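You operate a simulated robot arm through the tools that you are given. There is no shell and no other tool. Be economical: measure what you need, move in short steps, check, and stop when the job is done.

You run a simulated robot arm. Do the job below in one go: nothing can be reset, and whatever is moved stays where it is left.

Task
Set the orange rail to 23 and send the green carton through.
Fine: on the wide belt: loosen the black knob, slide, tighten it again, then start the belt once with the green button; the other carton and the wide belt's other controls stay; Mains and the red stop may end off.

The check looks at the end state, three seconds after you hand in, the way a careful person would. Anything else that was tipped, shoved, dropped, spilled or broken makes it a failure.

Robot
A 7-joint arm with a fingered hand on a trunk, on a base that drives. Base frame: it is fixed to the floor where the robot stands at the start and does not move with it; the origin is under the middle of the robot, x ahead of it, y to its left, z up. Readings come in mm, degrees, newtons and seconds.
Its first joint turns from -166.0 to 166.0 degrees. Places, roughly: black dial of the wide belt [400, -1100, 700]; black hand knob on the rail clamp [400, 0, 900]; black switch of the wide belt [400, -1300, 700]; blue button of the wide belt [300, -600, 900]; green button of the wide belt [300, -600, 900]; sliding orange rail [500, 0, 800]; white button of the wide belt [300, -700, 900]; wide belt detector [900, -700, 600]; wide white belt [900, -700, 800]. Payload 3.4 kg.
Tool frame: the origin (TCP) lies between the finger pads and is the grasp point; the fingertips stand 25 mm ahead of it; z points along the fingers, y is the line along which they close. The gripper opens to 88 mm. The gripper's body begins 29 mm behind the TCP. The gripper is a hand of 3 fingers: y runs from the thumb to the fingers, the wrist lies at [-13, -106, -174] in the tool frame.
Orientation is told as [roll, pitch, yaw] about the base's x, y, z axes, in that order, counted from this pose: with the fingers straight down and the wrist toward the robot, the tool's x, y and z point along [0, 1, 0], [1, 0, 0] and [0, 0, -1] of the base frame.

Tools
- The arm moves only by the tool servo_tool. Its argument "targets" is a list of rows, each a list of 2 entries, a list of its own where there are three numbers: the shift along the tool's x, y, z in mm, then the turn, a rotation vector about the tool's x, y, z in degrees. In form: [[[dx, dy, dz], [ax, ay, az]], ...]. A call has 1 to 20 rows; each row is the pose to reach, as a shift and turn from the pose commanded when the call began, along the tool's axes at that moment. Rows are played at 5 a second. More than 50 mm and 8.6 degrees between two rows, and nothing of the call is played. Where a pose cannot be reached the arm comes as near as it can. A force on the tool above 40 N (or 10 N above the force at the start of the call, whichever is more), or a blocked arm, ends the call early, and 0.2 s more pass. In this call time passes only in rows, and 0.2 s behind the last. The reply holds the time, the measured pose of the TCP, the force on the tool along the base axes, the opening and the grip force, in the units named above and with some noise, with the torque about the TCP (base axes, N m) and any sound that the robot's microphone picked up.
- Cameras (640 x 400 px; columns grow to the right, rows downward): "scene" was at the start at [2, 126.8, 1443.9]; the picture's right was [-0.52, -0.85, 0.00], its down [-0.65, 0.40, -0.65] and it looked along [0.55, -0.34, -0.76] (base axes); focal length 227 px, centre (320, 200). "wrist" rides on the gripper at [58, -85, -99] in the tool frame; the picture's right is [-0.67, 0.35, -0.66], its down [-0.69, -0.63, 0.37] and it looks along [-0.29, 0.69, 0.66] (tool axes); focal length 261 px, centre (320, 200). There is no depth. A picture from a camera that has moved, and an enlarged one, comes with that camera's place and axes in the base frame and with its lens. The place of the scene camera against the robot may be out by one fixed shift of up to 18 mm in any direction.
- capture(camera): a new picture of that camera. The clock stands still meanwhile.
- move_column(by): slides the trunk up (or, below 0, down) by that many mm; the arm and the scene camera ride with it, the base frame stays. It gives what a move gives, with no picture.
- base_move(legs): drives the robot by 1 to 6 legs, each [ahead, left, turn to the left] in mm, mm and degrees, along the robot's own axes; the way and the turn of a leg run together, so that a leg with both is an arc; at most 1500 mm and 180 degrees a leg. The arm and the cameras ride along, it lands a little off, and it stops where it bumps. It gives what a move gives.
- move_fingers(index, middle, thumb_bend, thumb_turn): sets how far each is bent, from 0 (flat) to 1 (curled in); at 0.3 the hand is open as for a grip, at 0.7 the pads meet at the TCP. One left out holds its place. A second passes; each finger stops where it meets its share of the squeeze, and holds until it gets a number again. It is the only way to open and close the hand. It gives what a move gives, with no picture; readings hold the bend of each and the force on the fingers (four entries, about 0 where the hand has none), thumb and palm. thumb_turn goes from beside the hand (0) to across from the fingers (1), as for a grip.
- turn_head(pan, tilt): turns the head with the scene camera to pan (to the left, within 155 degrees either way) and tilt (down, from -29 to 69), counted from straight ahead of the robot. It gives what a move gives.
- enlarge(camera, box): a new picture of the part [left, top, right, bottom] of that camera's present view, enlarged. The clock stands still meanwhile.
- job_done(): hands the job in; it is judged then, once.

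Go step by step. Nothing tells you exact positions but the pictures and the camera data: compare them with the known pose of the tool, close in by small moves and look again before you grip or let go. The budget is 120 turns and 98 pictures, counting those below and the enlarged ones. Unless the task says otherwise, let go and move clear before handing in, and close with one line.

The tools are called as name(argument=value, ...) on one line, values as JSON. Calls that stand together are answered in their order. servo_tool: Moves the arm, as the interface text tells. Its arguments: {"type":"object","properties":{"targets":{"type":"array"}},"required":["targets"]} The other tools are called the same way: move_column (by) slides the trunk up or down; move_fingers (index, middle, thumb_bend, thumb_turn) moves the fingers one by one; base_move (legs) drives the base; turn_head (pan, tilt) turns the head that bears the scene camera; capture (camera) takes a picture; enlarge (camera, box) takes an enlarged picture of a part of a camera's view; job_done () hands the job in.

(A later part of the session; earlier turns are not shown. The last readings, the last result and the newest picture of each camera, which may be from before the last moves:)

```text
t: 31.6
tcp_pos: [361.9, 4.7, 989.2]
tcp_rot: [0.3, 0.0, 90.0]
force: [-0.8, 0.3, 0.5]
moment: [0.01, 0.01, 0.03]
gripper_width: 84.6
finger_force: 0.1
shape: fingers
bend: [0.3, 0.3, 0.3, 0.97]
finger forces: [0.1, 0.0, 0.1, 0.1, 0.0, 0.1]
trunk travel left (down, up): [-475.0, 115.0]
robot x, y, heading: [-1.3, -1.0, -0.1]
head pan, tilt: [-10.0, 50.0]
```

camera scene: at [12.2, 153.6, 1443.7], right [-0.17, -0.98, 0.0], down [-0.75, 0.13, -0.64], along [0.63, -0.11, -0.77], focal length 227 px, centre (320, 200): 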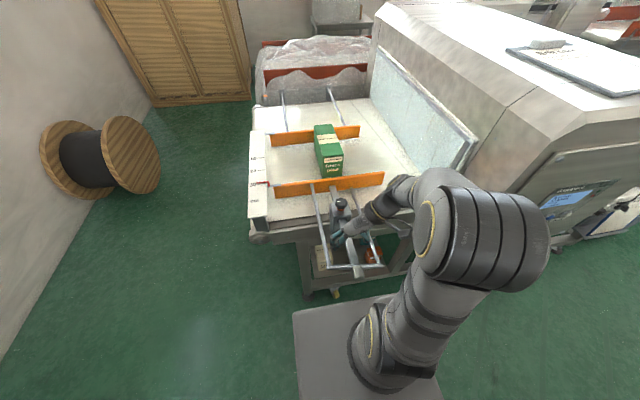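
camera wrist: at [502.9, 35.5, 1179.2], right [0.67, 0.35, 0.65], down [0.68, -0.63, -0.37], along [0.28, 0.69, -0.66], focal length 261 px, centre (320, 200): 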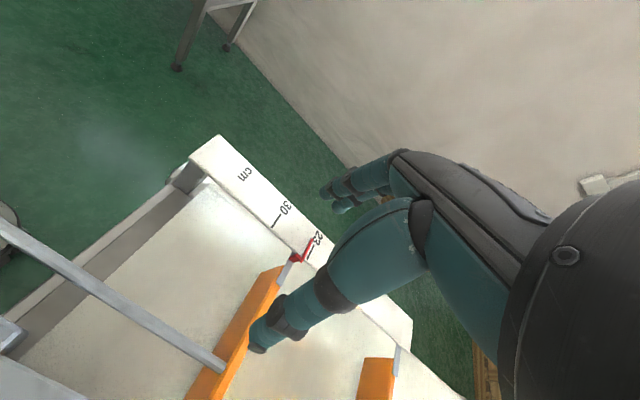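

Now above the bar at x=362; lowering to 853 and gripping as before.

servo_tool(targets=[[[0, -1, 40], [0, 0, 0]], [[0, -1, 80], [0, 0, 0]], [[0, -1, 105], [0, 0, 0]], [[0, -1, 120], [0, 0, 0]], [[0, -1, 130], [0, 0, 0]], [[0, -1, 137], [0, 0, 0]]])

move_fingers(index=0.7, middle=0.7, thumb_bend=0.7)

move_fingers(index=0.78, middle=0.78, thumb_bend=0.78)

capture(camera="wrist")

enlarge(camera="scene", box=[240, 140, 290, 200])

```text
t: 33.0
tcp_pos: [362.0, 3.3, 853.9]
tcp_rot: [0.1, 0.1, 90.0]
force: [0.4, -0.3, -0.8]
moment: [-0.05, 0.01, 0.03]
gripper_width: 84.5
finger_force: 0.0
shape: fingers
bend: [0.3, 0.3, 0.3, 0.97]
finger forces: [0.1, 0.0, 0.0, 0.0, 0.0, 0.0]
trunk travel left (down, up): [-475.0, 115.0]
robot x, y, heading: [-2.3, -2.3, 0.2]
head pan, tilt: [-10.0, 50.0]
```

```text
t: 34.0
tcp_pos: [361.8, 2.7, 854.6]
tcp_rot: [0.1, 0.1, 90.0]
force: [0.5, -1.0, -4.4]
moment: [-0.03, -0.01, 0.06]
gripper_width: 13.2
finger_force: 6.3
shape: fingers
bend: [0.65, 0.68, 0.63, 0.97]
finger forces: [3.7, 1.9, 0.0, 0.0, 6.9, 0.0]
trunk travel left (down, up): [-475.0, 115.0]
robot x, y, heading: [-2.1, 2.2, -0.1]
head pan, tilt: [-10.0, 50.0]
```

```text
t: 35.0
tcp_pos: [363.4, 3.8, 852.3]
tcp_rot: [0.3, 0.1, 90.0]
force: [-2.8, -1.2, -35.8]
moment: [-0.25, 0.04, 0.11]
gripper_width: 9.7
finger_force: 26.1
shape: fingers
bend: [0.74, 0.73, 0.64, 0.97]
finger forces: [16.8, 18.1, 0.0, 0.1, 16.8, 0.1]
trunk travel left (down, up): [-475.0, 115.0]
robot x, y, heading: [6.2, -0.3, 0.0]
head pan, tilt: [-10.0, 50.0]
```

```text
62 pictures are left
camera wrist: at [305.5, -81.1, 952.5], right [0.67, 0.35, 0.65], down [0.68, -0.63, -0.37], along [0.28, 0.69, -0.66], focal length 261 px, centre (320, 200)
```

wrist: 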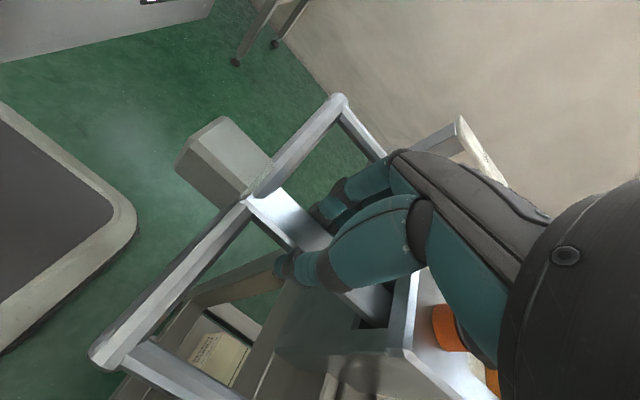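

```text
6.67 times, centred on (265, 170) of scene
camera zoom: at [14.1, 153.7, 1443.4], right [-0.17, -0.98, 0.0], down [-0.76, 0.13, -0.64], along [0.63, -0.11, -0.77], focal length 1514 px, centre (687, 400)
```

zoom: 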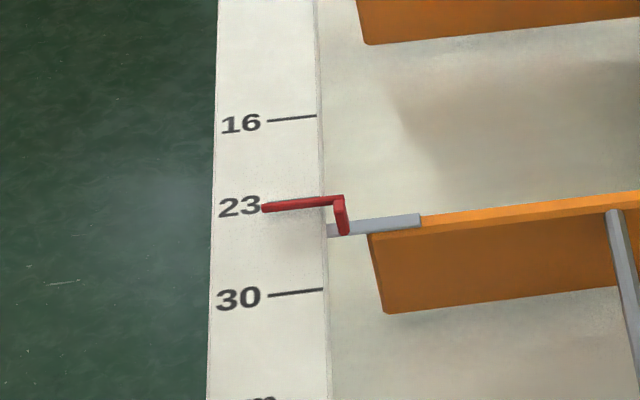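

Gripped; now pushing 10 mm more.

servo_tool(targets=[[[-3, 0, 1], [0, 0, 0]], [[-6, 0, 1], [0, 0, 0]], [[-9, 0, 1], [0, 0, 0]], [[-10, 0, 1], [0, 0, 0]]])

enlarge(camera="scene", box=[240, 140, 290, 200])

enlarge(camera="scene", box=[240, 110, 400, 290])

```text
t: 36.0
tcp_pos: [373.3, 3.0, 853.2]
tcp_rot: [0.4, 0.1, 90.0]
force: [-5.0, -0.4, -35.2]
moment: [-0.27, 0.11, 0.18]
gripper_width: 9.6
finger_force: 26.1
shape: fingers
bend: [0.74, 0.73, 0.64, 0.97]
finger forces: [16.6, 18.2, 0.1, 0.0, 16.7, 0.1]
trunk travel left (down, up): [-475.0, 115.0]
robot x, y, heading: [1.1, 0.7, 0.3]
head pan, tilt: [-10.0, 50.0]
```

```text
6.67 times, centred on (265, 170) of scene
camera zoom: at [13.8, 153.7, 1443.5], right [-0.17, -0.98, 0.0], down [-0.76, 0.13, -0.64], along [0.63, -0.11, -0.77], focal length 1514 px, centre (687, 400)
```

zoom: 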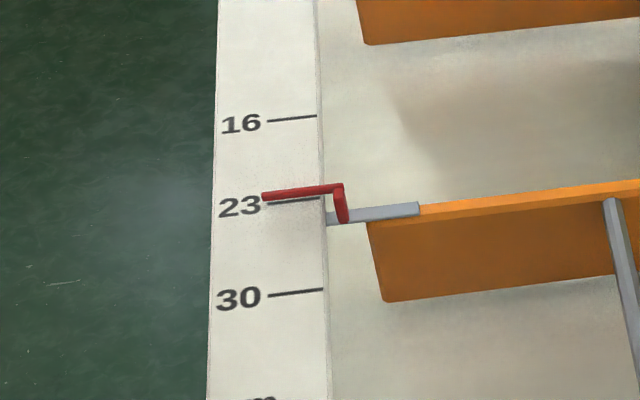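

```text
2.22 times, centred on (320, 200) of scene
camera zoom: at [13.8, 153.7, 1443.5], right [-0.17, -0.98, 0.0], down [-0.76, 0.13, -0.64], along [0.63, -0.11, -0.77], focal length 505 px, centre (320, 200)
```

zoom: 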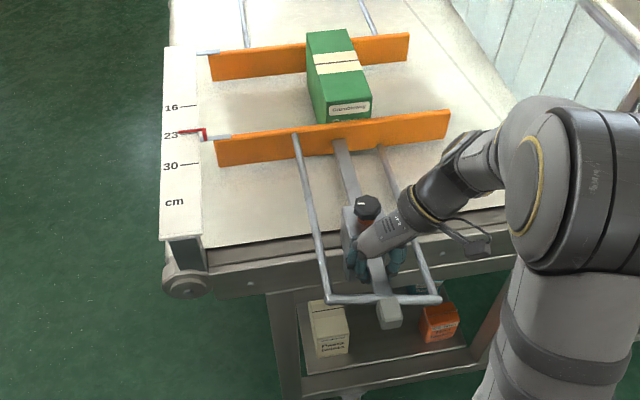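

The pointer now appears ~6 mm past the line, matching the expected parallax. I'll release and verify from the second viewpoint.

move_fingers(index=0.3, middle=0.3, thumb_bend=0.3)

servo_tool(targets=[[[0, 0, -20], [0, 0, 0]], [[0, 0, -50], [0, 0, 0]], [[0, 0, -90], [0, 0, 0]], [[0, 0, -130], [0, 0, 0]], [[-15, 15, -165], [0, 0, 0]], [[-40, 40, -185], [0, 0, 0]], [[-65, 65, -205], [0, 0, 0]], [[-90, 90, -225], [0, 0, 0]], [[-115, 110, -240], [0, 0, 0]], [[-145, 117, -240], [0, 0, 0]], [[-175, 117, -230], [0, 0, 0]], [[-184, 117, -226], [0, 0, 0]]])

enlarge(camera="wrist", box=[255, 185, 345, 275])

```text
t: 37.0
tcp_pos: [370.6, 2.9, 853.9]
tcp_rot: [0.2, 0.1, 90.0]
force: [-0.5, 0.6, -0.3]
moment: [-0.01, 0.0, -0.03]
gripper_width: 84.3
finger_force: 0.0
shape: fingers
bend: [0.3, 0.3, 0.3, 0.97]
finger forces: [0.1, 0.0, 0.0, 0.1, 0.0, 0.1]
trunk travel left (down, up): [-475.0, 115.0]
robot x, y, heading: [-1.4, 2.5, -0.0]
head pan, tilt: [-10.0, 50.0]
```

```text
t: 39.6
tcp_pos: [557.0, 121.3, 1079.0]
tcp_rot: [0.2, 0.1, 90.0]
force: [0.0, 0.0, -0.8]
moment: [0.04, 0.0, 0.03]
gripper_width: 84.5
finger_force: 0.1
shape: fingers
bend: [0.3, 0.3, 0.3, 0.97]
finger forces: [0.0, 0.1, 0.0, 0.0, 0.0, 0.0]
trunk travel left (down, up): [-475.0, 115.0]
robot x, y, heading: [3.6, -2.5, 0.1]
head pan, tilt: [-10.0, 50.0]
```

```text
4.44 times, centred on (300, 230) of wrist
camera zoom: at [498.7, 36.7, 1178.2], right [0.67, 0.35, 0.65], down [0.68, -0.63, -0.37], along [0.28, 0.69, -0.66], focal length 1158 px, centre (409, 67)
```

zoom: 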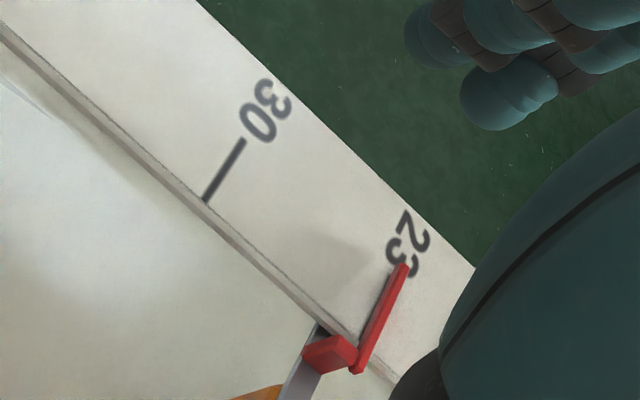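

Both views agree: the pointer is at 23 within about a millimetre. Now back over the knob to tighten it.

servo_tool(targets=[[[25, -25, 0], [0, 0, 0]], [[50, -50, 0], [0, 0, 0]], [[75, -75, 10], [0, 0, 0]], [[95, -100, 30], [0, 0, 0]], [[111, -119, 50], [0, 0, 0]], [[111, -119, 90], [0, 0, 0]], [[111, -119, 120], [0, 0, 0]], [[111, -119, 120], [0, 0, 0]]])

capture(camera="wrist")

```text
t: 41.4
tcp_pos: [445.5, 1.0, 960.0]
tcp_rot: [0.2, 0.2, 89.9]
force: [-0.3, 0.1, 0.1]
moment: [-0.01, -0.02, 0.0]
gripper_width: 84.3
finger_force: 0.0
shape: fingers
bend: [0.3, 0.3, 0.3, 0.97]
finger forces: [0.2, 0.0, 0.0, 0.0, 0.0, 0.0]
trunk travel left (down, up): [-475.0, 115.0]
robot x, y, heading: [-2.3, 1.1, -0.1]
head pan, tilt: [-10.0, 50.0]
```

```text
57 pictures are left
camera wrist: at [386.8, -83.4, 1059.3], right [0.67, 0.35, 0.65], down [0.68, -0.63, -0.37], along [0.28, 0.69, -0.66], focal length 261 px, centre (320, 200)
```

wrist: 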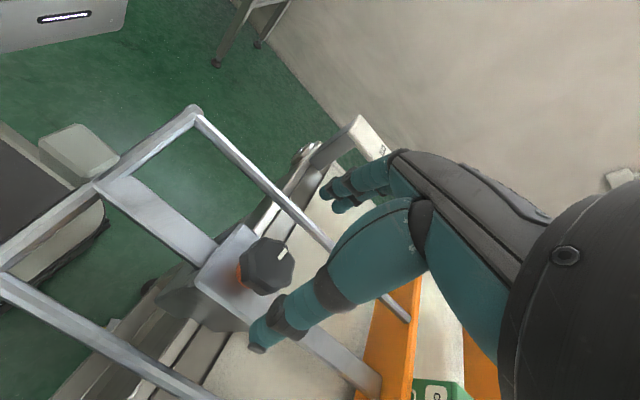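

The knob is below the hand as before. Lowering to z=908 and gripping.

servo_tool(targets=[[[0, 1, 15], [0, 0, 0]], [[0, 1, 30], [0, 0, 0]], [[0, 1, 42], [0, 0, 0]], [[0, 1, 52], [0, 0, 0]]])

move_fingers(index=0.7, middle=0.7, thumb_bend=0.7)

capture(camera="wrist")

```text
t: 42.4
tcp_pos: [444.4, 2.5, 908.0]
tcp_rot: [0.1, 0.0, 90.0]
force: [0.1, 0.4, -0.1]
moment: [-0.01, 0.02, 0.01]
gripper_width: 84.4
finger_force: 0.0
shape: fingers
bend: [0.3, 0.3, 0.3, 0.97]
finger forces: [0.0, 0.2, 0.0, 0.0, 0.1, 0.1]
trunk travel left (down, up): [-475.0, 115.0]
robot x, y, heading: [-1.7, -0.9, 0.0]
head pan, tilt: [-10.0, 50.0]
```

```text
t: 43.4
tcp_pos: [444.4, 3.4, 907.1]
tcp_rot: [0.2, 0.1, 90.0]
force: [0.4, 3.2, -4.8]
moment: [0.08, -0.02, 0.02]
gripper_width: 24.7
finger_force: 11.4
shape: fingers
bend: [0.59, 0.62, 0.58, 0.97]
finger forces: [7.5, 5.8, 0.0, 0.1, 10.1, 0.1]
trunk travel left (down, up): [-475.0, 115.0]
robot x, y, heading: [1.8, -2.0, -0.0]
head pan, tilt: [-10.0, 50.0]
```

```text
56 pictures are left
camera wrist: at [387.1, -81.5, 1006.4], right [0.67, 0.35, 0.65], down [0.68, -0.63, -0.37], along [0.28, 0.69, -0.66], focal length 261 px, centre (320, 200)
```

wrist: 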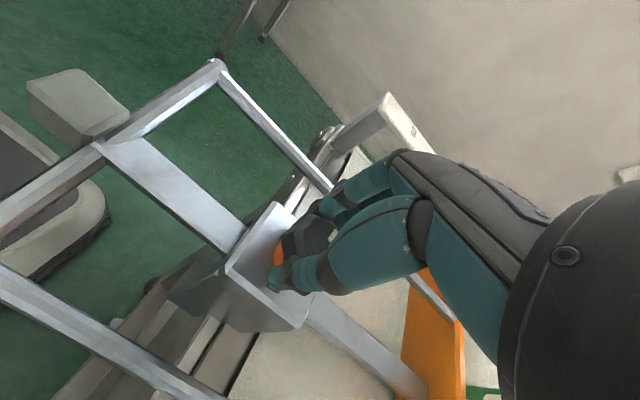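

Gripped the same way. Turning it clockwise back by 90 degrees.

servo_tool(targets=[[[0, 0, 0], [0, 0, 6]], [[0, 0, 0], [0, 0, 12]], [[0, 0, 0], [0, 0, 18]], [[0, 0, 0], [0, 0, 24]], [[0, 0, 0], [0, 0, 30]], [[0, 0, 0], [0, 0, 36]], [[0, 0, 0], [0, 0, 42]], [[0, 0, 0], [0, 0, 48]], [[0, 0, 0], [0, 0, 54]], [[0, 0, 0], [0, 0, 60]], [[0, 0, 0], [0, 0, 66]], [[0, 0, 0], [0, 0, 72]], [[0, 0, 0], [0, 0, 78]], [[0, 0, 0], [0, 0, 84]], [[0, 0, 0], [0, 0, 90]]])

capture(camera="wrist")

```text
t: 46.6
tcp_pos: [446.1, 4.0, 905.7]
tcp_rot: [-0.1, 0.2, 0.0]
force: [6.5, 5.3, -5.4]
moment: [0.17, -0.09, 0.3]
gripper_width: 25.1
finger_force: 14.5
shape: fingers
bend: [0.58, 0.62, 0.6, 0.99]
finger forces: [11.5, 6.8, 0.0, 0.1, 9.9, 0.0]
trunk travel left (down, up): [-475.0, 115.0]
robot x, y, heading: [0.4, 0.9, 0.0]
head pan, tilt: [-10.0, 50.0]
```

```text
55 pictures are left
camera wrist: at [360.8, 61.8, 1006.3], right [0.35, -0.67, 0.66], down [-0.63, -0.69, -0.36], along [0.69, -0.29, -0.66], focal length 261 px, centre (320, 200)
```

wrist: 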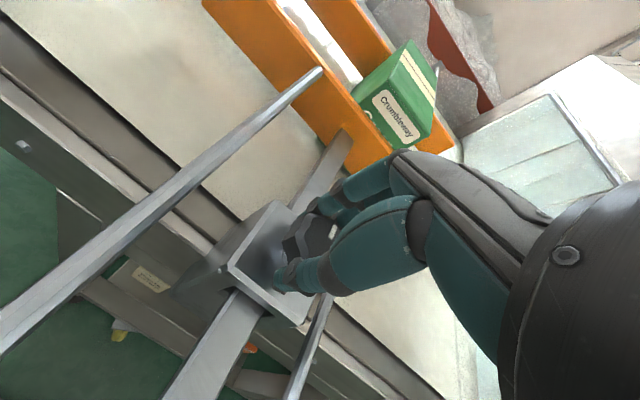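

The orange collar is hidden again and a torque of 0.3 N m builds up. A few degrees more to be sure it is tight.

servo_tool(targets=[[[0, 0, 0], [0, 0, 4]], [[0, 0, 0], [0, 0, 8]], [[0, 0, 0], [0, 0, 12]]])

enlarge(camera="wrist", box=[200, 170, 400, 310])

```text
t: 47.4
tcp_pos: [446.4, 4.1, 906.5]
tcp_rot: [-0.2, 0.2, -11.9]
force: [5.4, 9.3, -8.6]
moment: [0.23, -0.12, 0.49]
gripper_width: 25.6
finger_force: 17.2
shape: fingers
bend: [0.58, 0.61, 0.59, 1.0]
finger forces: [15.5, 7.5, 0.0, 0.1, 11.2, 0.0]
trunk travel left (down, up): [-475.0, 115.0]
robot x, y, heading: [-0.1, -1.8, -0.3]
head pan, tilt: [-10.0, 50.0]
```

```text
2.86 times, centred on (300, 240) of wrist
camera zoom: at [374.8, 79.2, 1006.3], right [0.21, -0.73, 0.66], down [-0.76, -0.54, -0.36], along [0.62, -0.42, -0.66], focal length 745 px, centre (377, 86)
```

zoom: 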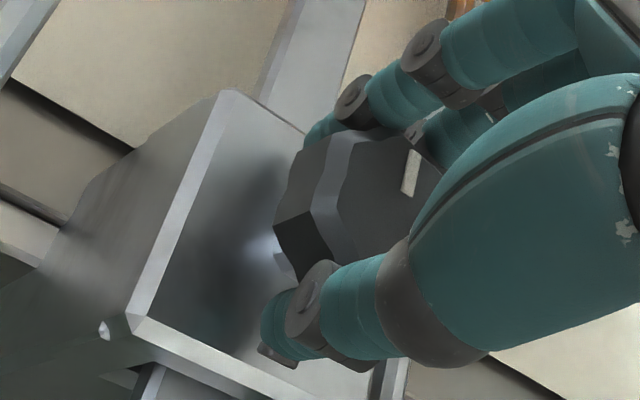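

Torque is at 0.5 N m against the stop and no collar shows: it's tight. Releasing and lifting, then checking the mark and the pointer.

move_fingers(index=0.3, middle=0.3, thumb_bend=0.3)

servo_tool(targets=[[[0, 0, -15], [0, 0, 2]], [[0, 0, -40], [0, 0, 6]], [[0, 0, -80], [0, 0, 6]], [[0, 0, -120], [0, 0, 0]], [[0, 0, -160], [0, 0, -6]], [[0, 0, -190], [0, 0, -12]], [[0, 0, -190], [0, 0, -12]]])

capture(camera="wrist")

enlarge(camera="scene", box=[240, 140, 290, 200])

```text
t: 48.4
tcp_pos: [445.9, 2.8, 907.4]
tcp_rot: [-0.1, 0.2, -12.0]
force: [-0.5, -0.1, -0.1]
moment: [0.01, -0.01, -0.02]
gripper_width: 84.2
finger_force: 0.1
shape: fingers
bend: [0.3, 0.3, 0.3, 0.98]
finger forces: [0.0, 0.0, 0.0, 0.1, 0.0, 0.0]
trunk travel left (down, up): [-475.0, 115.0]
robot x, y, heading: [-1.4, 2.1, 0.2]
head pan, tilt: [-10.0, 50.0]
```

```text
t: 50.0
tcp_pos: [447.5, 3.9, 1097.9]
tcp_rot: [-0.1, 0.1, 0.0]
force: [0.2, 0.6, -0.5]
moment: [0.01, 0.01, 0.02]
gripper_width: 84.7
finger_force: 0.0
shape: fingers
bend: [0.3, 0.3, 0.3, 0.98]
finger forces: [0.0, 0.1, 0.1, 0.1, 0.0, 0.1]
trunk travel left (down, up): [-475.0, 115.0]
robot x, y, heading: [0.0, 0.3, 0.3]
head pan, tilt: [-10.0, 50.0]
```

```text
53 pictures are left
camera wrist: at [361.0, 61.5, 1196.7], right [0.35, -0.67, 0.66], down [-0.63, -0.69, -0.36], along [0.69, -0.29, -0.66], focal length 261 px, centre (320, 200)
```

wrist: 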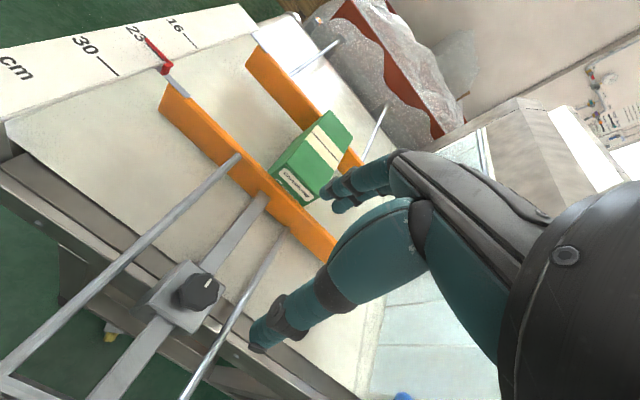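

```text
6.67 times, centred on (265, 170) of scene
camera zoom: at [11.9, 153.6, 1443.7], right [-0.17, -0.98, 0.0], down [-0.75, 0.13, -0.64], along [0.63, -0.11, -0.77], focal length 1514 px, centre (687, 400)
```

zoom: 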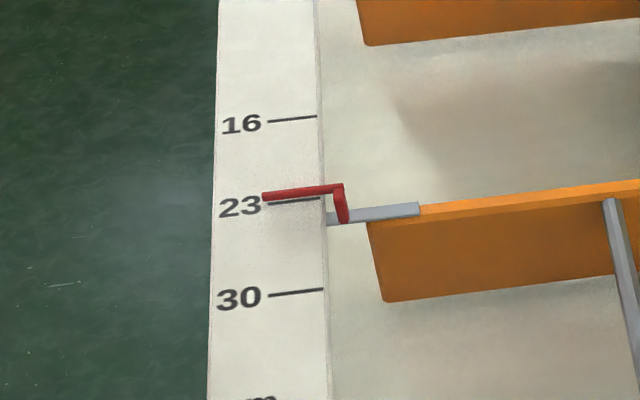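

The clamp is tight and the pointer stays at 23. Now I'll look for the button panel on the front of the housing.

turn_head(pan=-60, tilt=35)

capture(camera="scene")

```text
t: 51.1
tcp_pos: [446.7, 4.3, 1096.5]
tcp_rot: [0.0, 0.2, 0.1]
force: [0.2, 0.5, 0.6]
moment: [0.05, -0.03, -0.01]
gripper_width: 84.5
finger_force: 0.1
shape: fingers
bend: [0.3, 0.3, 0.3, 0.98]
finger forces: [0.1, 0.0, 0.0, 0.1, 0.1, 0.0]
trunk travel left (down, up): [-475.0, 115.0]
robot x, y, heading: [1.4, -0.0, 0.0]
head pan, tilt: [-60.0, 35.0]
```

```text
51 pictures are left
camera scene: at [-19.8, 90.8, 1465.4], right [-0.87, -0.5, 0.0], down [-0.29, 0.5, -0.82], along [0.41, -0.71, -0.57], focal length 227 px, centre (320, 200)
```

scene: 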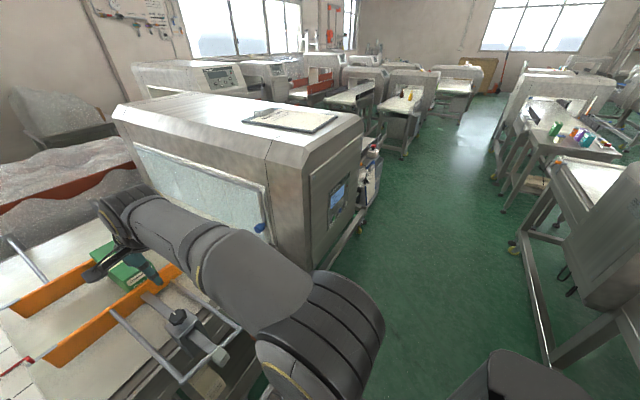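

enlarge(camera="scene", box=[240, 130, 390, 270])

```text
2.86 times, centred on (315, 200) of scene
camera zoom: at [-19.8, 90.8, 1465.4], right [-0.87, -0.5, 0.0], down [-0.29, 0.5, -0.82], along [0.41, -0.71, -0.57], focal length 649 px, centre (334, 200)
```

zoom: 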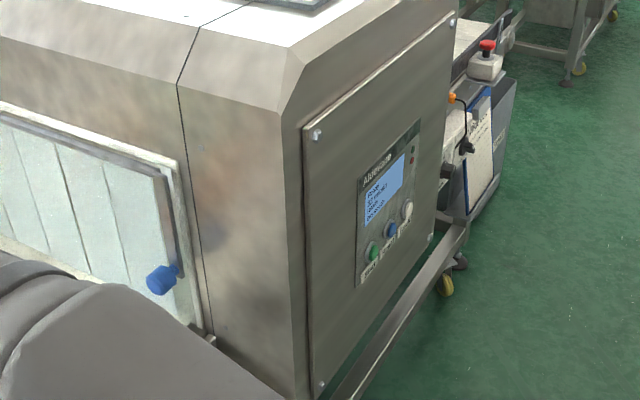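

The green button is the leftmost below the screen, near (290, -560, 880). I'll check free floor behind and to the right before driving.

turn_head(pan=-130, tilt=40)

capture(camera="scene")

```text
t: 52.6
tcp_pos: [445.6, 3.9, 1097.3]
tcp_rot: [-0.2, 0.2, 0.0]
force: [0.0, 0.0, 0.1]
moment: [0.03, -0.01, -0.03]
gripper_width: 84.5
finger_force: 0.0
shape: fingers
bend: [0.3, 0.3, 0.3, 0.98]
finger forces: [0.0, 0.0, 0.1, 0.1, 0.0, 0.0]
trunk travel left (down, up): [-475.0, 115.0]
robot x, y, heading: [0.5, 1.5, 0.3]
head pan, tilt: [-130.0, 40.0]
```

```text
49 pictures are left
camera scene: at [-118.5, 101.8, 1457.8], right [-0.77, 0.64, 0.0], down [0.41, 0.49, -0.77], along [-0.49, -0.59, -0.64], focal length 227 px, centre (320, 200)
```

scene: 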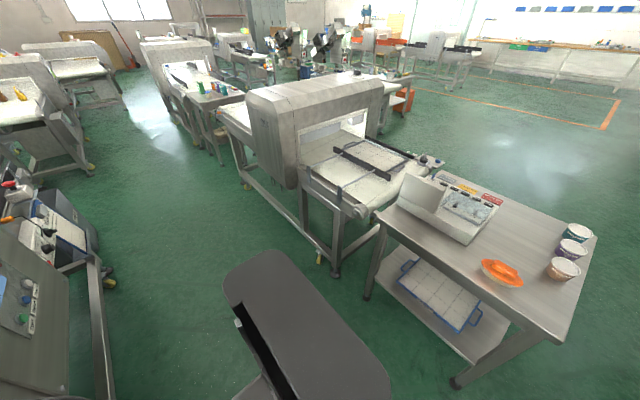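

The floor behind is free for about 400 mm. I'll back off 300 mm, then drive right 480 mm and look at the panel.

base_move(legs=[[-300, 0, 0], [0, -480, 0]])

turn_head(pan=-5, tilt=45)

capture(camera="scene")

capture(camera="wrist")

```text
t: 57.1
tcp_pos: [145.6, -475.2, 1097.0]
tcp_rot: [-0.1, 0.2, 0.1]
force: [-0.8, 0.5, 0.0]
moment: [0.0, 0.0, -0.01]
gripper_width: 84.5
finger_force: 0.1
shape: fingers
bend: [0.3, 0.3, 0.3, 0.98]
finger forces: [0.0, 0.0, 0.1, 0.0, 0.1, 0.1]
trunk travel left (down, up): [-475.0, 115.0]
robot x, y, heading: [-297.5, -480.1, 0.2]
head pan, tilt: [-130.0, 40.0]
```

```text
t: 59.1
tcp_pos: [145.7, -475.9, 1096.1]
tcp_rot: [-0.1, 0.2, 0.1]
force: [0.1, 0.6, -0.3]
moment: [0.03, 0.03, -0.02]
gripper_width: 84.4
finger_force: 0.0
shape: fingers
bend: [0.3, 0.3, 0.3, 0.98]
finger forces: [0.0, 0.1, 0.1, 0.0, 0.0, 0.0]
trunk travel left (down, up): [-475.0, 115.0]
robot x, y, heading: [-303.4, -479.0, 0.1]
head pan, tilt: [-5.0, 45.0]
```

```text
48 pictures are left
camera scene: at [-283.5, -319.6, 1450.6], right [-0.09, -1.0, 0.0], down [-0.7, 0.06, -0.71], along [0.7, -0.06, -0.71], focal length 227 px, centre (320, 200)
```

scene: 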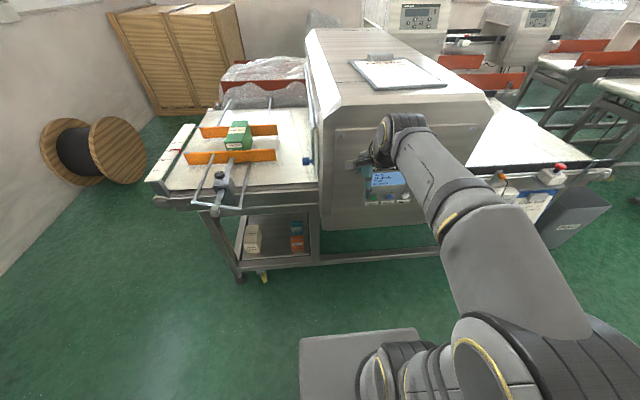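

```text
47 pictures are left
camera wrist: at [60.7, -417.2, 1196.3], right [0.35, -0.67, 0.66], down [-0.63, -0.69, -0.36], along [0.69, -0.29, -0.66], focal length 261 px, centre (320, 200)
```

wrist: 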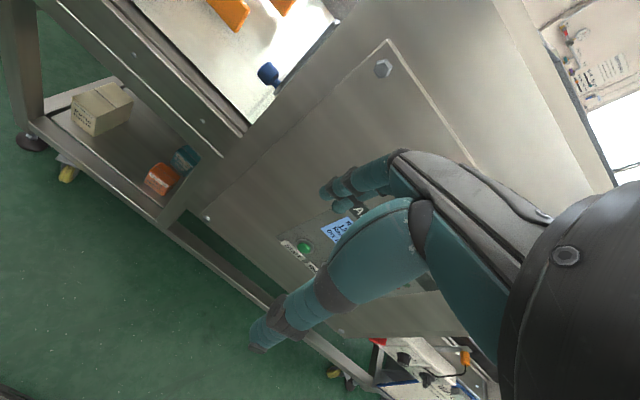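

enlarge(camera="scene", box=[310, 140, 450, 230])

enlarge(camera="wrist", box=[260, 190, 380, 290])

```text
4.44 times, centred on (380, 185) of scene
camera zoom: at [-283.5, -319.6, 1450.6], right [-0.09, -1.0, 0.0], down [-0.7, 0.06, -0.71], along [0.7, -0.06, -0.71], focal length 1010 px, centre (53, 267)
```

zoom: 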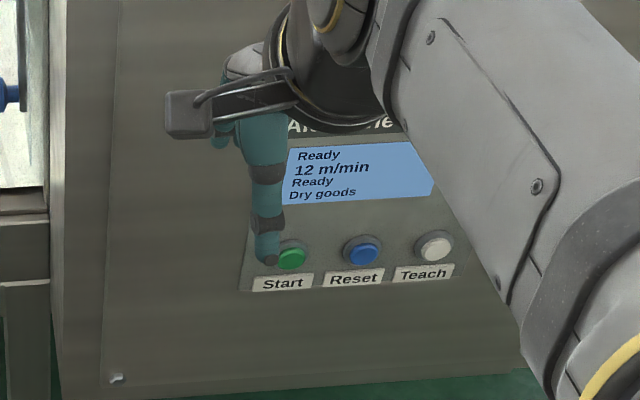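

```text
4.00 times, centred on (320, 240) of wrist
camera zoom: at [60.7, -417.2, 1196.3], right [0.35, -0.67, 0.66], down [-0.63, -0.69, -0.36], along [0.69, -0.29, -0.66], focal length 1043 px, centre (320, 40)
```

zoom: 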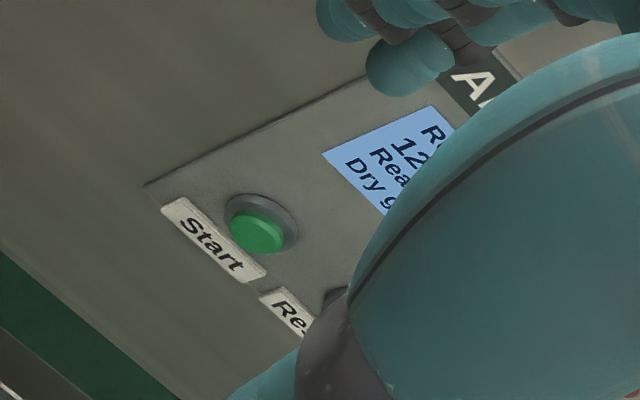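

The screen reads Ready, and "Start" is the green button at about (266, -558, 905). I'll turn the hand so the fingers point forward, and fold all but the index finger.

servo_tool(targets=[[[0, -10, 0], [-8, 0, 0]], [[0, -20, 0], [-16, 0, 0]], [[0, -30, 0], [-24, 0, 0]], [[0, -40, 0], [-32, 0, 0]], [[0, -40, 0], [-40, 0, 0]], [[0, -40, 0], [-48, 0, 0]], [[0, -40, 0], [-56, 0, 0]], [[0, -40, 0], [-64, 0, 0]], [[0, -40, 0], [-72, 0, 0]], [[0, -40, 0], [-80, 0, 0]], [[0, -40, 0], [-88, 0, 0]], [[0, -40, 0], [-90, 0, 0]]])

move_fingers(index=0.0, middle=1.0, thumb_bend=0.5)

capture(camera="wrist")

capture(camera="scene")

```text
t: 61.7
tcp_pos: [166.1, -479.8, 1090.7]
tcp_rot: [-62.7, -89.8, 62.8]
force: [0.2, -0.6, 0.3]
moment: [0.01, 0.03, -0.05]
gripper_width: 84.8
finger_force: 0.0
shape: fingers
bend: [0.3, 0.3, 0.3, 0.98]
finger forces: [0.0, 0.1, 0.0, 0.0, 0.0, 0.0]
out of reach, approached as far as the arm can: row 5, 6, 7, 8, 9, 10, 11, 12
trunk travel left (down, up): [-475.0, 115.0]
robot x, y, heading: [-294.9, -478.9, 0.5]
head pan, tilt: [-5.0, 45.0]
```

```text
t: 62.7
tcp_pos: [166.9, -480.0, 1091.1]
tcp_rot: [-50.1, -90.0, 50.2]
force: [-0.1, 0.3, -0.4]
moment: [0.02, 0.01, -0.01]
gripper_width: 98.3
finger_force: 0.0
shape: fingers
bend: [0.0, 1.0, 0.5, 0.98]
finger forces: [0.0, 0.0, 0.0, 0.0, 0.0, 0.0]
trunk travel left (down, up): [-475.0, 115.0]
robot x, y, heading: [-300.8, -477.6, 0.1]
head pan, tilt: [-5.0, 45.0]
```

```text
44 pictures are left
camera wrist: at [66.9, -421.0, 1006.1], right [-0.65, -0.67, 0.35], down [0.37, -0.69, -0.63], along [0.66, -0.28, 0.69], focal length 261 px, centre (320, 200)
```

wrist: 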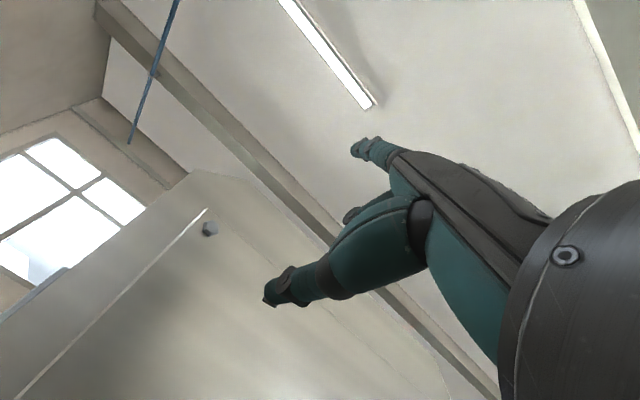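

```text
43 pictures are left
camera scene: at [-283.5, -319.5, 1450.6], right [-0.09, -1.0, 0.0], down [-0.7, 0.06, -0.71], along [0.7, -0.06, -0.71], focal length 227 px, centre (320, 200)
```

scene: 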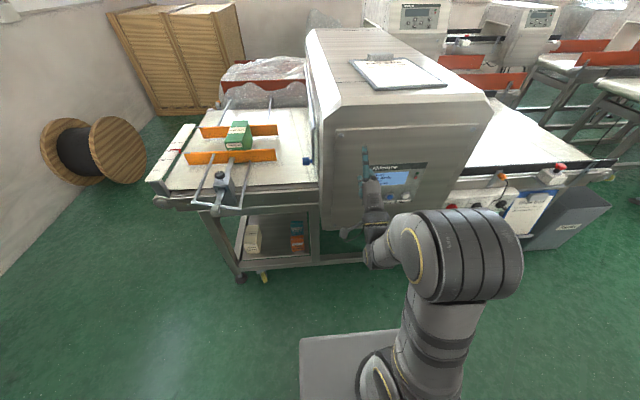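

The straight index tips outward, so a half-bent index should protrude the most. I'll set index 0.5, thumb open, and look.

move_fingers(index=0.5, middle=1.0, thumb_bend=0.0)

capture(camera="wrist")

enlarge(camera="scene", box=[320, 130, 450, 250])

```text
t: 63.7
tcp_pos: [166.7, -479.2, 1091.2]
tcp_rot: [-48.9, -89.8, 49.1]
force: [1.1, 0.3, 0.7]
moment: [-0.01, 0.01, 0.0]
gripper_width: 79.4
finger_force: 0.0
shape: fingers
bend: [0.5, 1.0, 0.0, 0.98]
finger forces: [0.1, 0.1, 0.0, 0.1, 0.1, 0.1]
trunk travel left (down, up): [-475.0, 115.0]
robot x, y, heading: [-302.0, -480.3, -0.0]
head pan, tilt: [-5.0, 45.0]
```

```text
42 pictures are left
camera wrist: at [66.9, -421.0, 1006.1], right [-0.65, -0.67, 0.35], down [0.37, -0.69, -0.63], along [0.66, -0.28, 0.69], focal length 261 px, centre (320, 200)
```

wrist: 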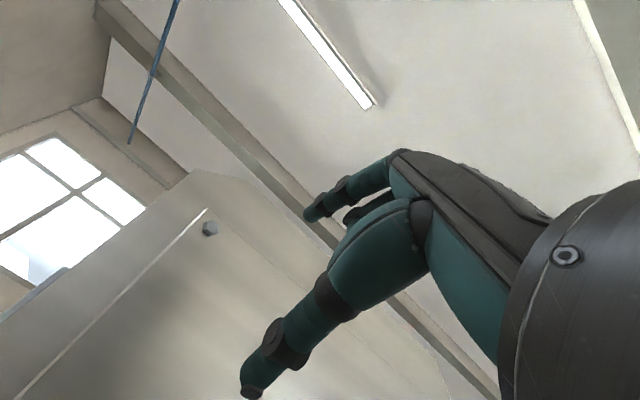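

```text
3.33 times, centred on (385, 190) of scene
camera zoom: at [-283.5, -319.5, 1450.6], right [-0.09, -1.0, 0.0], down [-0.7, 0.06, -0.71], along [0.7, -0.06, -0.71], focal length 757 px, centre (103, 233)
```

zoom: 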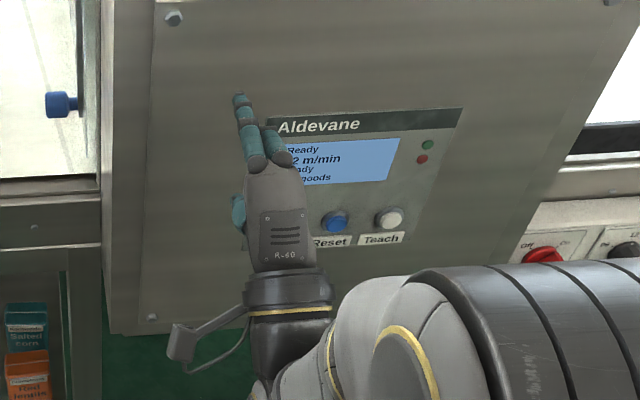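

The index tip is about (9, 20, 27) in the tool frame. Moving to a stand-off some 50 mm in front of the green button.

servo_tool(targets=[[[-20, -35, 0], [0, 0, 0]], [[-40, -70, 0], [0, 0, 0]], [[-60, -105, 0], [0, 0, 0]], [[-80, -140, 0], [0, 0, 0]], [[-88, -175, 0], [0, 0, 0]], [[-88, -204, 5], [0, 0, 0]], [[-88, -204, 20], [0, 0, 0]], [[-88, -204, 20], [0, 0, 0]]])

capture(camera="wrist")

enlarge(camera="scene", box=[320, 130, 450, 250])

```text
t: 65.5
tcp_pos: [186.8, -567.7, 885.9]
tcp_rot: [-32.9, -89.8, 33.0]
force: [-0.4, 0.0, -0.7]
moment: [0.02, 0.02, 0.02]
gripper_width: 79.2
finger_force: 0.0
shape: fingers
bend: [0.5, 1.0, 0.0, 0.98]
finger forces: [0.0, 0.0, 0.0, 0.1, 0.0, 0.0]
trunk travel left (down, up): [-475.0, 115.0]
robot x, y, heading: [-300.1, -481.8, 0.3]
head pan, tilt: [-5.0, 45.0]
```

```text
40 pictures are left
camera wrist: at [86.6, -509.2, 801.3], right [-0.65, -0.67, 0.35], down [0.37, -0.69, -0.63], along [0.66, -0.28, 0.69], focal length 261 px, centre (320, 200)
```

wrist: 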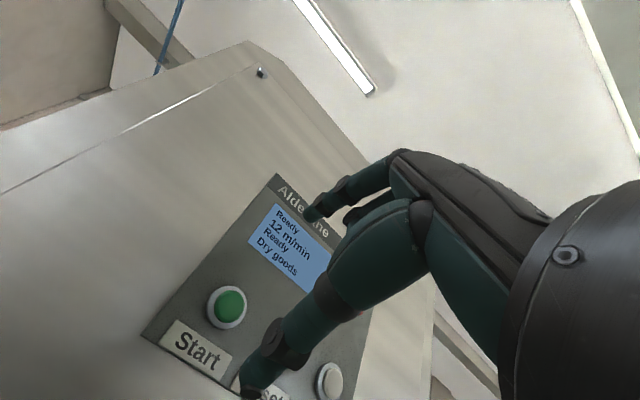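

```text
3.33 times, centred on (385, 190) of scene
camera zoom: at [-283.5, -319.5, 1450.6], right [-0.09, -1.0, 0.0], down [-0.7, 0.06, -0.71], along [0.7, -0.06, -0.71], focal length 757 px, centre (103, 233)
```

zoom: 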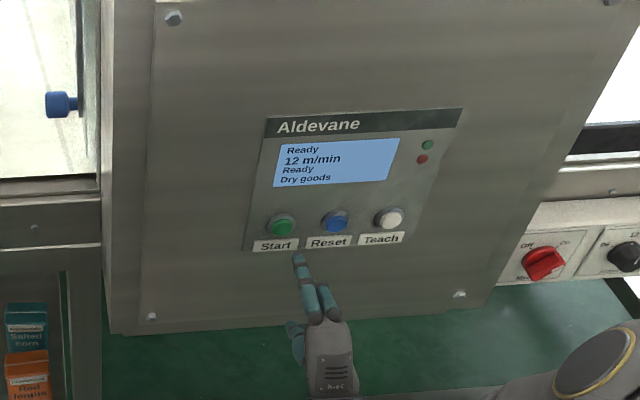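

Triangulating the two wrist views puts the green button at (299, -578, 865). I'll shift accordingly and stop about 40 mm short.

servo_tool(targets=[[[-10, -20, 0], [0, 0, 0]], [[-20, -41, 10], [0, 0, 0]], [[-20, -41, 30], [0, 0, 0]], [[-20, -41, 45], [0, 0, 0]], [[-20, -41, 45], [0, 0, 0]]])

capture(camera="wrist")

enlarge(camera="scene", box=[340, 150, 420, 230])

```text
t: 66.7
tcp_pos: [232.3, -587.5, 845.6]
tcp_rot: [-26.0, -89.7, 26.0]
force: [-0.4, 0.5, 0.6]
moment: [0.0, 0.0, -0.03]
gripper_width: 79.3
finger_force: 0.1
shape: fingers
bend: [0.5, 1.0, 0.0, 0.98]
finger forces: [0.0, 0.1, 0.0, 0.0, 0.0, 0.0]
trunk travel left (down, up): [-475.0, 115.0]
robot x, y, heading: [-299.6, -478.5, 0.4]
head pan, tilt: [-5.0, 45.0]
```

```text
38 pictures are left
camera wrist: at [131.9, -529.2, 760.4], right [-0.65, -0.67, 0.35], down [0.36, -0.69, -0.63], along [0.66, -0.28, 0.69], focal length 261 px, centre (320, 200)
```

wrist: 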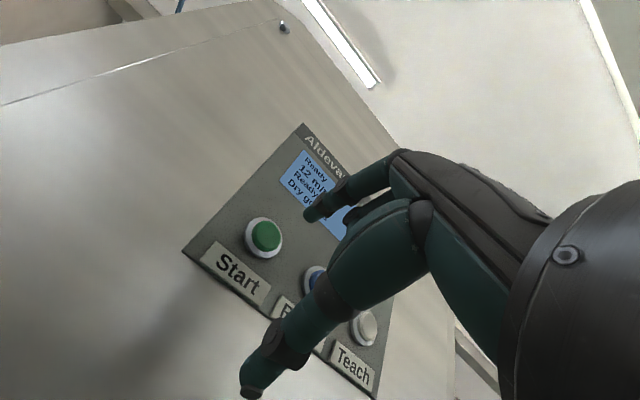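

```text
5.00 times, centred on (380, 190) of scene
camera zoom: at [-283.4, -319.6, 1450.6], right [-0.09, -1.0, 0.0], down [-0.7, 0.06, -0.71], along [0.7, -0.06, -0.71], focal length 1136 px, centre (20, 250)
```

zoom: 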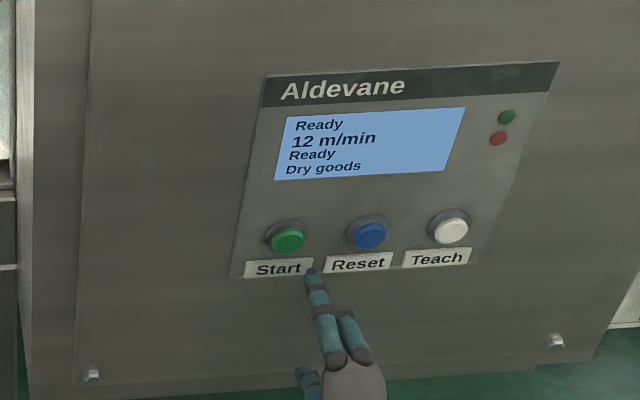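

The button position is confirmed, and the tip is about 6 mm too far right. Correcting and advancing to just short of contact.

servo_tool(targets=[[[6, -3, 8], [0, 0, 0]], [[6, -3, 16], [0, 0, 0]], [[6, -3, 22], [0, 0, 0]], [[6, -3, 25], [0, 0, 0]]])

enlarge(camera="wrist", box=[240, 150, 400, 270])

enlarge(camera="scene", box=[360, 170, 410, 220])

```text
t: 67.7
tcp_pos: [255.7, -581.3, 842.0]
tcp_rot: [-26.2, -89.7, 26.5]
force: [-0.2, 0.7, 0.3]
moment: [0.02, 0.0, -0.03]
gripper_width: 79.0
finger_force: 0.2
shape: fingers
bend: [0.5, 1.0, 0.0, 0.98]
finger forces: [0.0, 0.0, 0.1, 0.1, 0.1, 0.0]
trunk travel left (down, up): [-475.0, 115.0]
robot x, y, heading: [-298.0, -481.7, 0.3]
head pan, tilt: [-5.0, 45.0]
```

```text
3.33 times, centred on (320, 210) of wrist
camera zoom: at [155.7, -523.3, 757.2], right [-0.65, -0.67, 0.35], down [0.36, -0.69, -0.63], along [0.66, -0.28, 0.69], focal length 869 px, centre (320, 167)
```

zoom: 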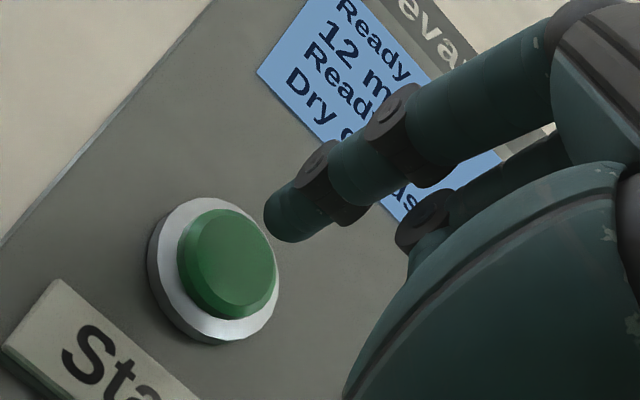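

```text
8.00 times, centred on (385, 195) of scene
camera zoom: at [-283.5, -319.6, 1450.6], right [-0.09, -1.0, 0.0], down [-0.7, 0.06, -0.71], along [0.7, -0.06, -0.71], focal length 1817 px, centre (-200, 240)
```

zoom: 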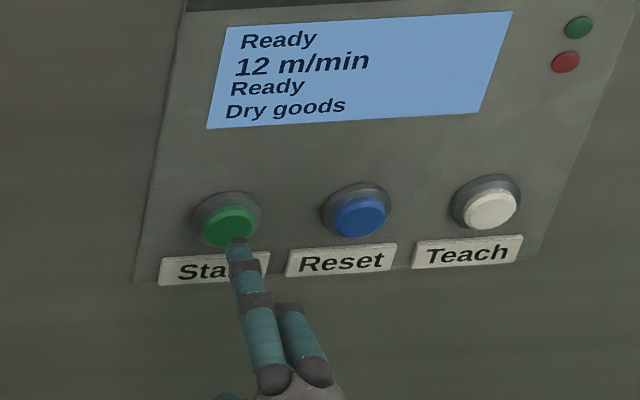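

The tip lines up with the button. Advancing slowly to press it.

servo_tool(targets=[[[0, -2, 4], [0, 0, 0]], [[0, -2, 8], [0, 0, 0]], [[0, -2, 11], [0, 0, 0]], [[0, -2, 14], [0, 0, 0]]])

enlarge(camera="wrist", box=[240, 150, 400, 270])

```text
t: 68.7
tcp_pos: [270.0, -581.2, 839.1]
tcp_rot: [-19.6, -89.8, 19.8]
force: [-1.7, -0.7, -0.1]
moment: [0.0, -0.06, 0.02]
gripper_width: 79.4
finger_force: 0.6
shape: fingers
bend: [0.5, 1.0, 0.0, 0.98]
finger forces: [1.3, 0.0, 0.0, 0.0, 0.0, 0.0]
trunk travel left (down, up): [-475.0, 115.0]
robot x, y, heading: [-296.4, -480.9, 0.1]
head pan, tilt: [-5.0, 45.0]
heard: click
```

```text
3.33 times, centred on (320, 210) of wrist
camera zoom: at [169.8, -523.7, 755.1], right [-0.65, -0.67, 0.35], down [0.36, -0.69, -0.63], along [0.66, -0.28, 0.69], focal length 869 px, centre (320, 167)
```

zoom: 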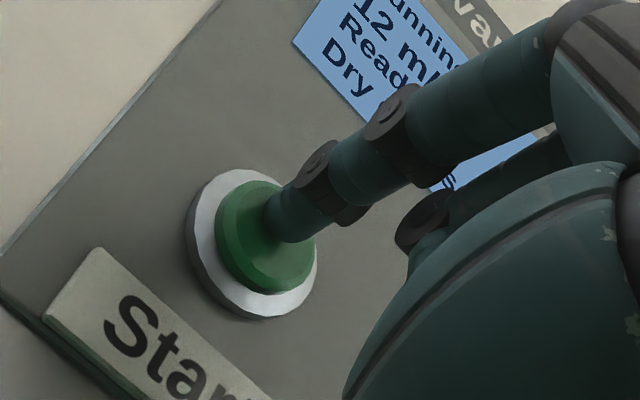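

A click was heard and the screen says "Running". Retracting straight back, then watching the carton.

servo_tool(targets=[[[0, 0, -5], [0, 0, 0]], [[0, 0, -20], [0, 0, 0]], [[0, 0, -50], [0, 0, 0]], [[0, 0, -80], [0, 0, 0]]])

capture(camera="scene")

```text
t: 69.7
tcp_pos: [189.9, -581.8, 839.5]
tcp_rot: [-31.9, -89.8, 32.2]
force: [0.9, 0.7, -0.2]
moment: [0.0, 0.01, 0.02]
gripper_width: 79.3
finger_force: 0.0
shape: fingers
bend: [0.5, 1.0, 0.0, 0.98]
finger forces: [0.1, 0.0, 0.1, 0.1, 0.0, 0.2]
trunk travel left (down, up): [-475.0, 115.0]
robot x, y, heading: [-300.2, -477.4, 0.3]
head pan, tilt: [-5.0, 45.0]
```

```text
33 pictures are left
camera scene: at [-283.6, -319.5, 1450.6], right [-0.09, -1.0, 0.0], down [-0.7, 0.06, -0.71], along [0.7, -0.06, -0.71], focal length 227 px, centre (320, 200)
```

scene: 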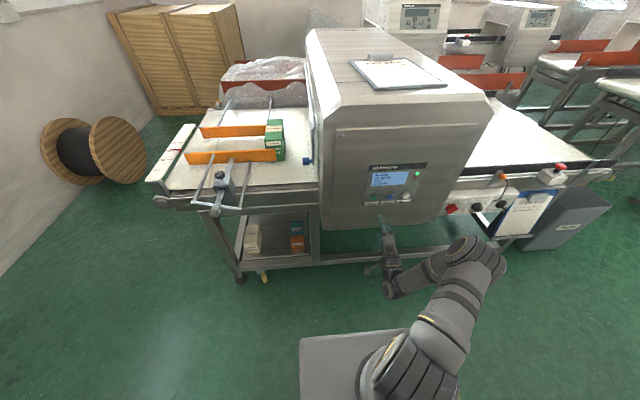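

The carton is travelling toward the tunnel between the rails. I'll let time pass while watching the exit.

turn_head(pan=-25, tilt=40)

capture(camera="scene")

```text
t: 70.5
tcp_pos: [190.6, -581.8, 840.2]
tcp_rot: [-28.0, -89.8, 28.1]
force: [-0.5, 0.7, 0.3]
moment: [0.01, -0.03, -0.01]
gripper_width: 79.2
finger_force: 0.0
shape: fingers
bend: [0.5, 1.0, 0.0, 0.98]
finger forces: [0.0, 0.1, 0.0, 0.0, 0.0, 0.1]
trunk travel left (down, up): [-475.0, 115.0]
robot x, y, heading: [-300.6, -482.6, 0.1]
head pan, tilt: [-25.0, 40.0]
```

```text
32 pictures are left
camera scene: at [-287.4, -348.4, 1457.8], right [-0.42, -0.91, 0.0], down [-0.58, 0.27, -0.77], along [0.69, -0.32, -0.64], focal length 227 px, centre (320, 200)
```

scene: 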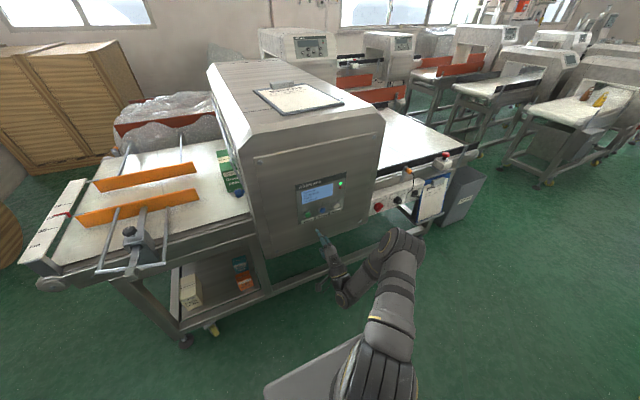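

The carton is entering the tunnel. Waiting while pulling the arm back a little.

servo_tool(targets=[[[0, 0, -10], [0, 0, 0]], [[0, 0, -20], [0, 0, 0]], [[0, 0, -30], [0, 0, 0]], [[0, 0, -30], [0, 0, 0]], [[0, 0, -30], [0, 0, 0]], [[0, 0, -30], [0, 0, 0]], [[0, 0, -30], [0, 0, 0]], [[0, 0, -30], [0, 0, 0]], [[0, 0, -30], [0, 0, 0]], [[0, 0, -30], [0, 0, 0]], [[0, 0, -30], [0, 0, 0]], [[0, 0, -30], [0, 0, 0]], [[0, 0, -30], [0, 0, 0]], [[0, 0, -30], [0, 0, 0]], [[0, 0, -30], [0, 0, 0]]])

capture(camera="scene")

```text
t: 73.7
tcp_pos: [159.5, -581.0, 840.0]
tcp_rot: [-26.9, -89.7, 27.0]
force: [0.7, 0.6, 0.0]
moment: [-0.02, 0.02, -0.02]
gripper_width: 79.5
finger_force: 0.1
shape: fingers
bend: [0.5, 1.0, 0.0, 0.98]
finger forces: [0.0, 0.0, 0.1, 0.0, 0.0, 0.0]
trunk travel left (down, up): [-475.0, 115.0]
robot x, y, heading: [-297.3, -481.6, 0.0]
head pan, tilt: [-25.0, 40.0]
```

```text
31 pictures are left
camera scene: at [-287.4, -348.4, 1457.9], right [-0.42, -0.91, 0.0], down [-0.58, 0.27, -0.77], along [0.69, -0.32, -0.64], focal length 227 px, centre (320, 200)
```

scene: 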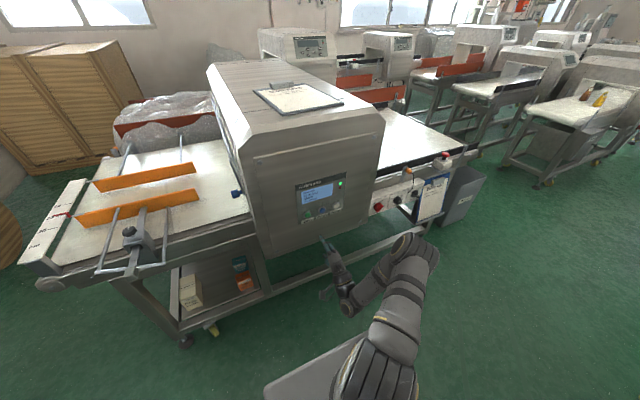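

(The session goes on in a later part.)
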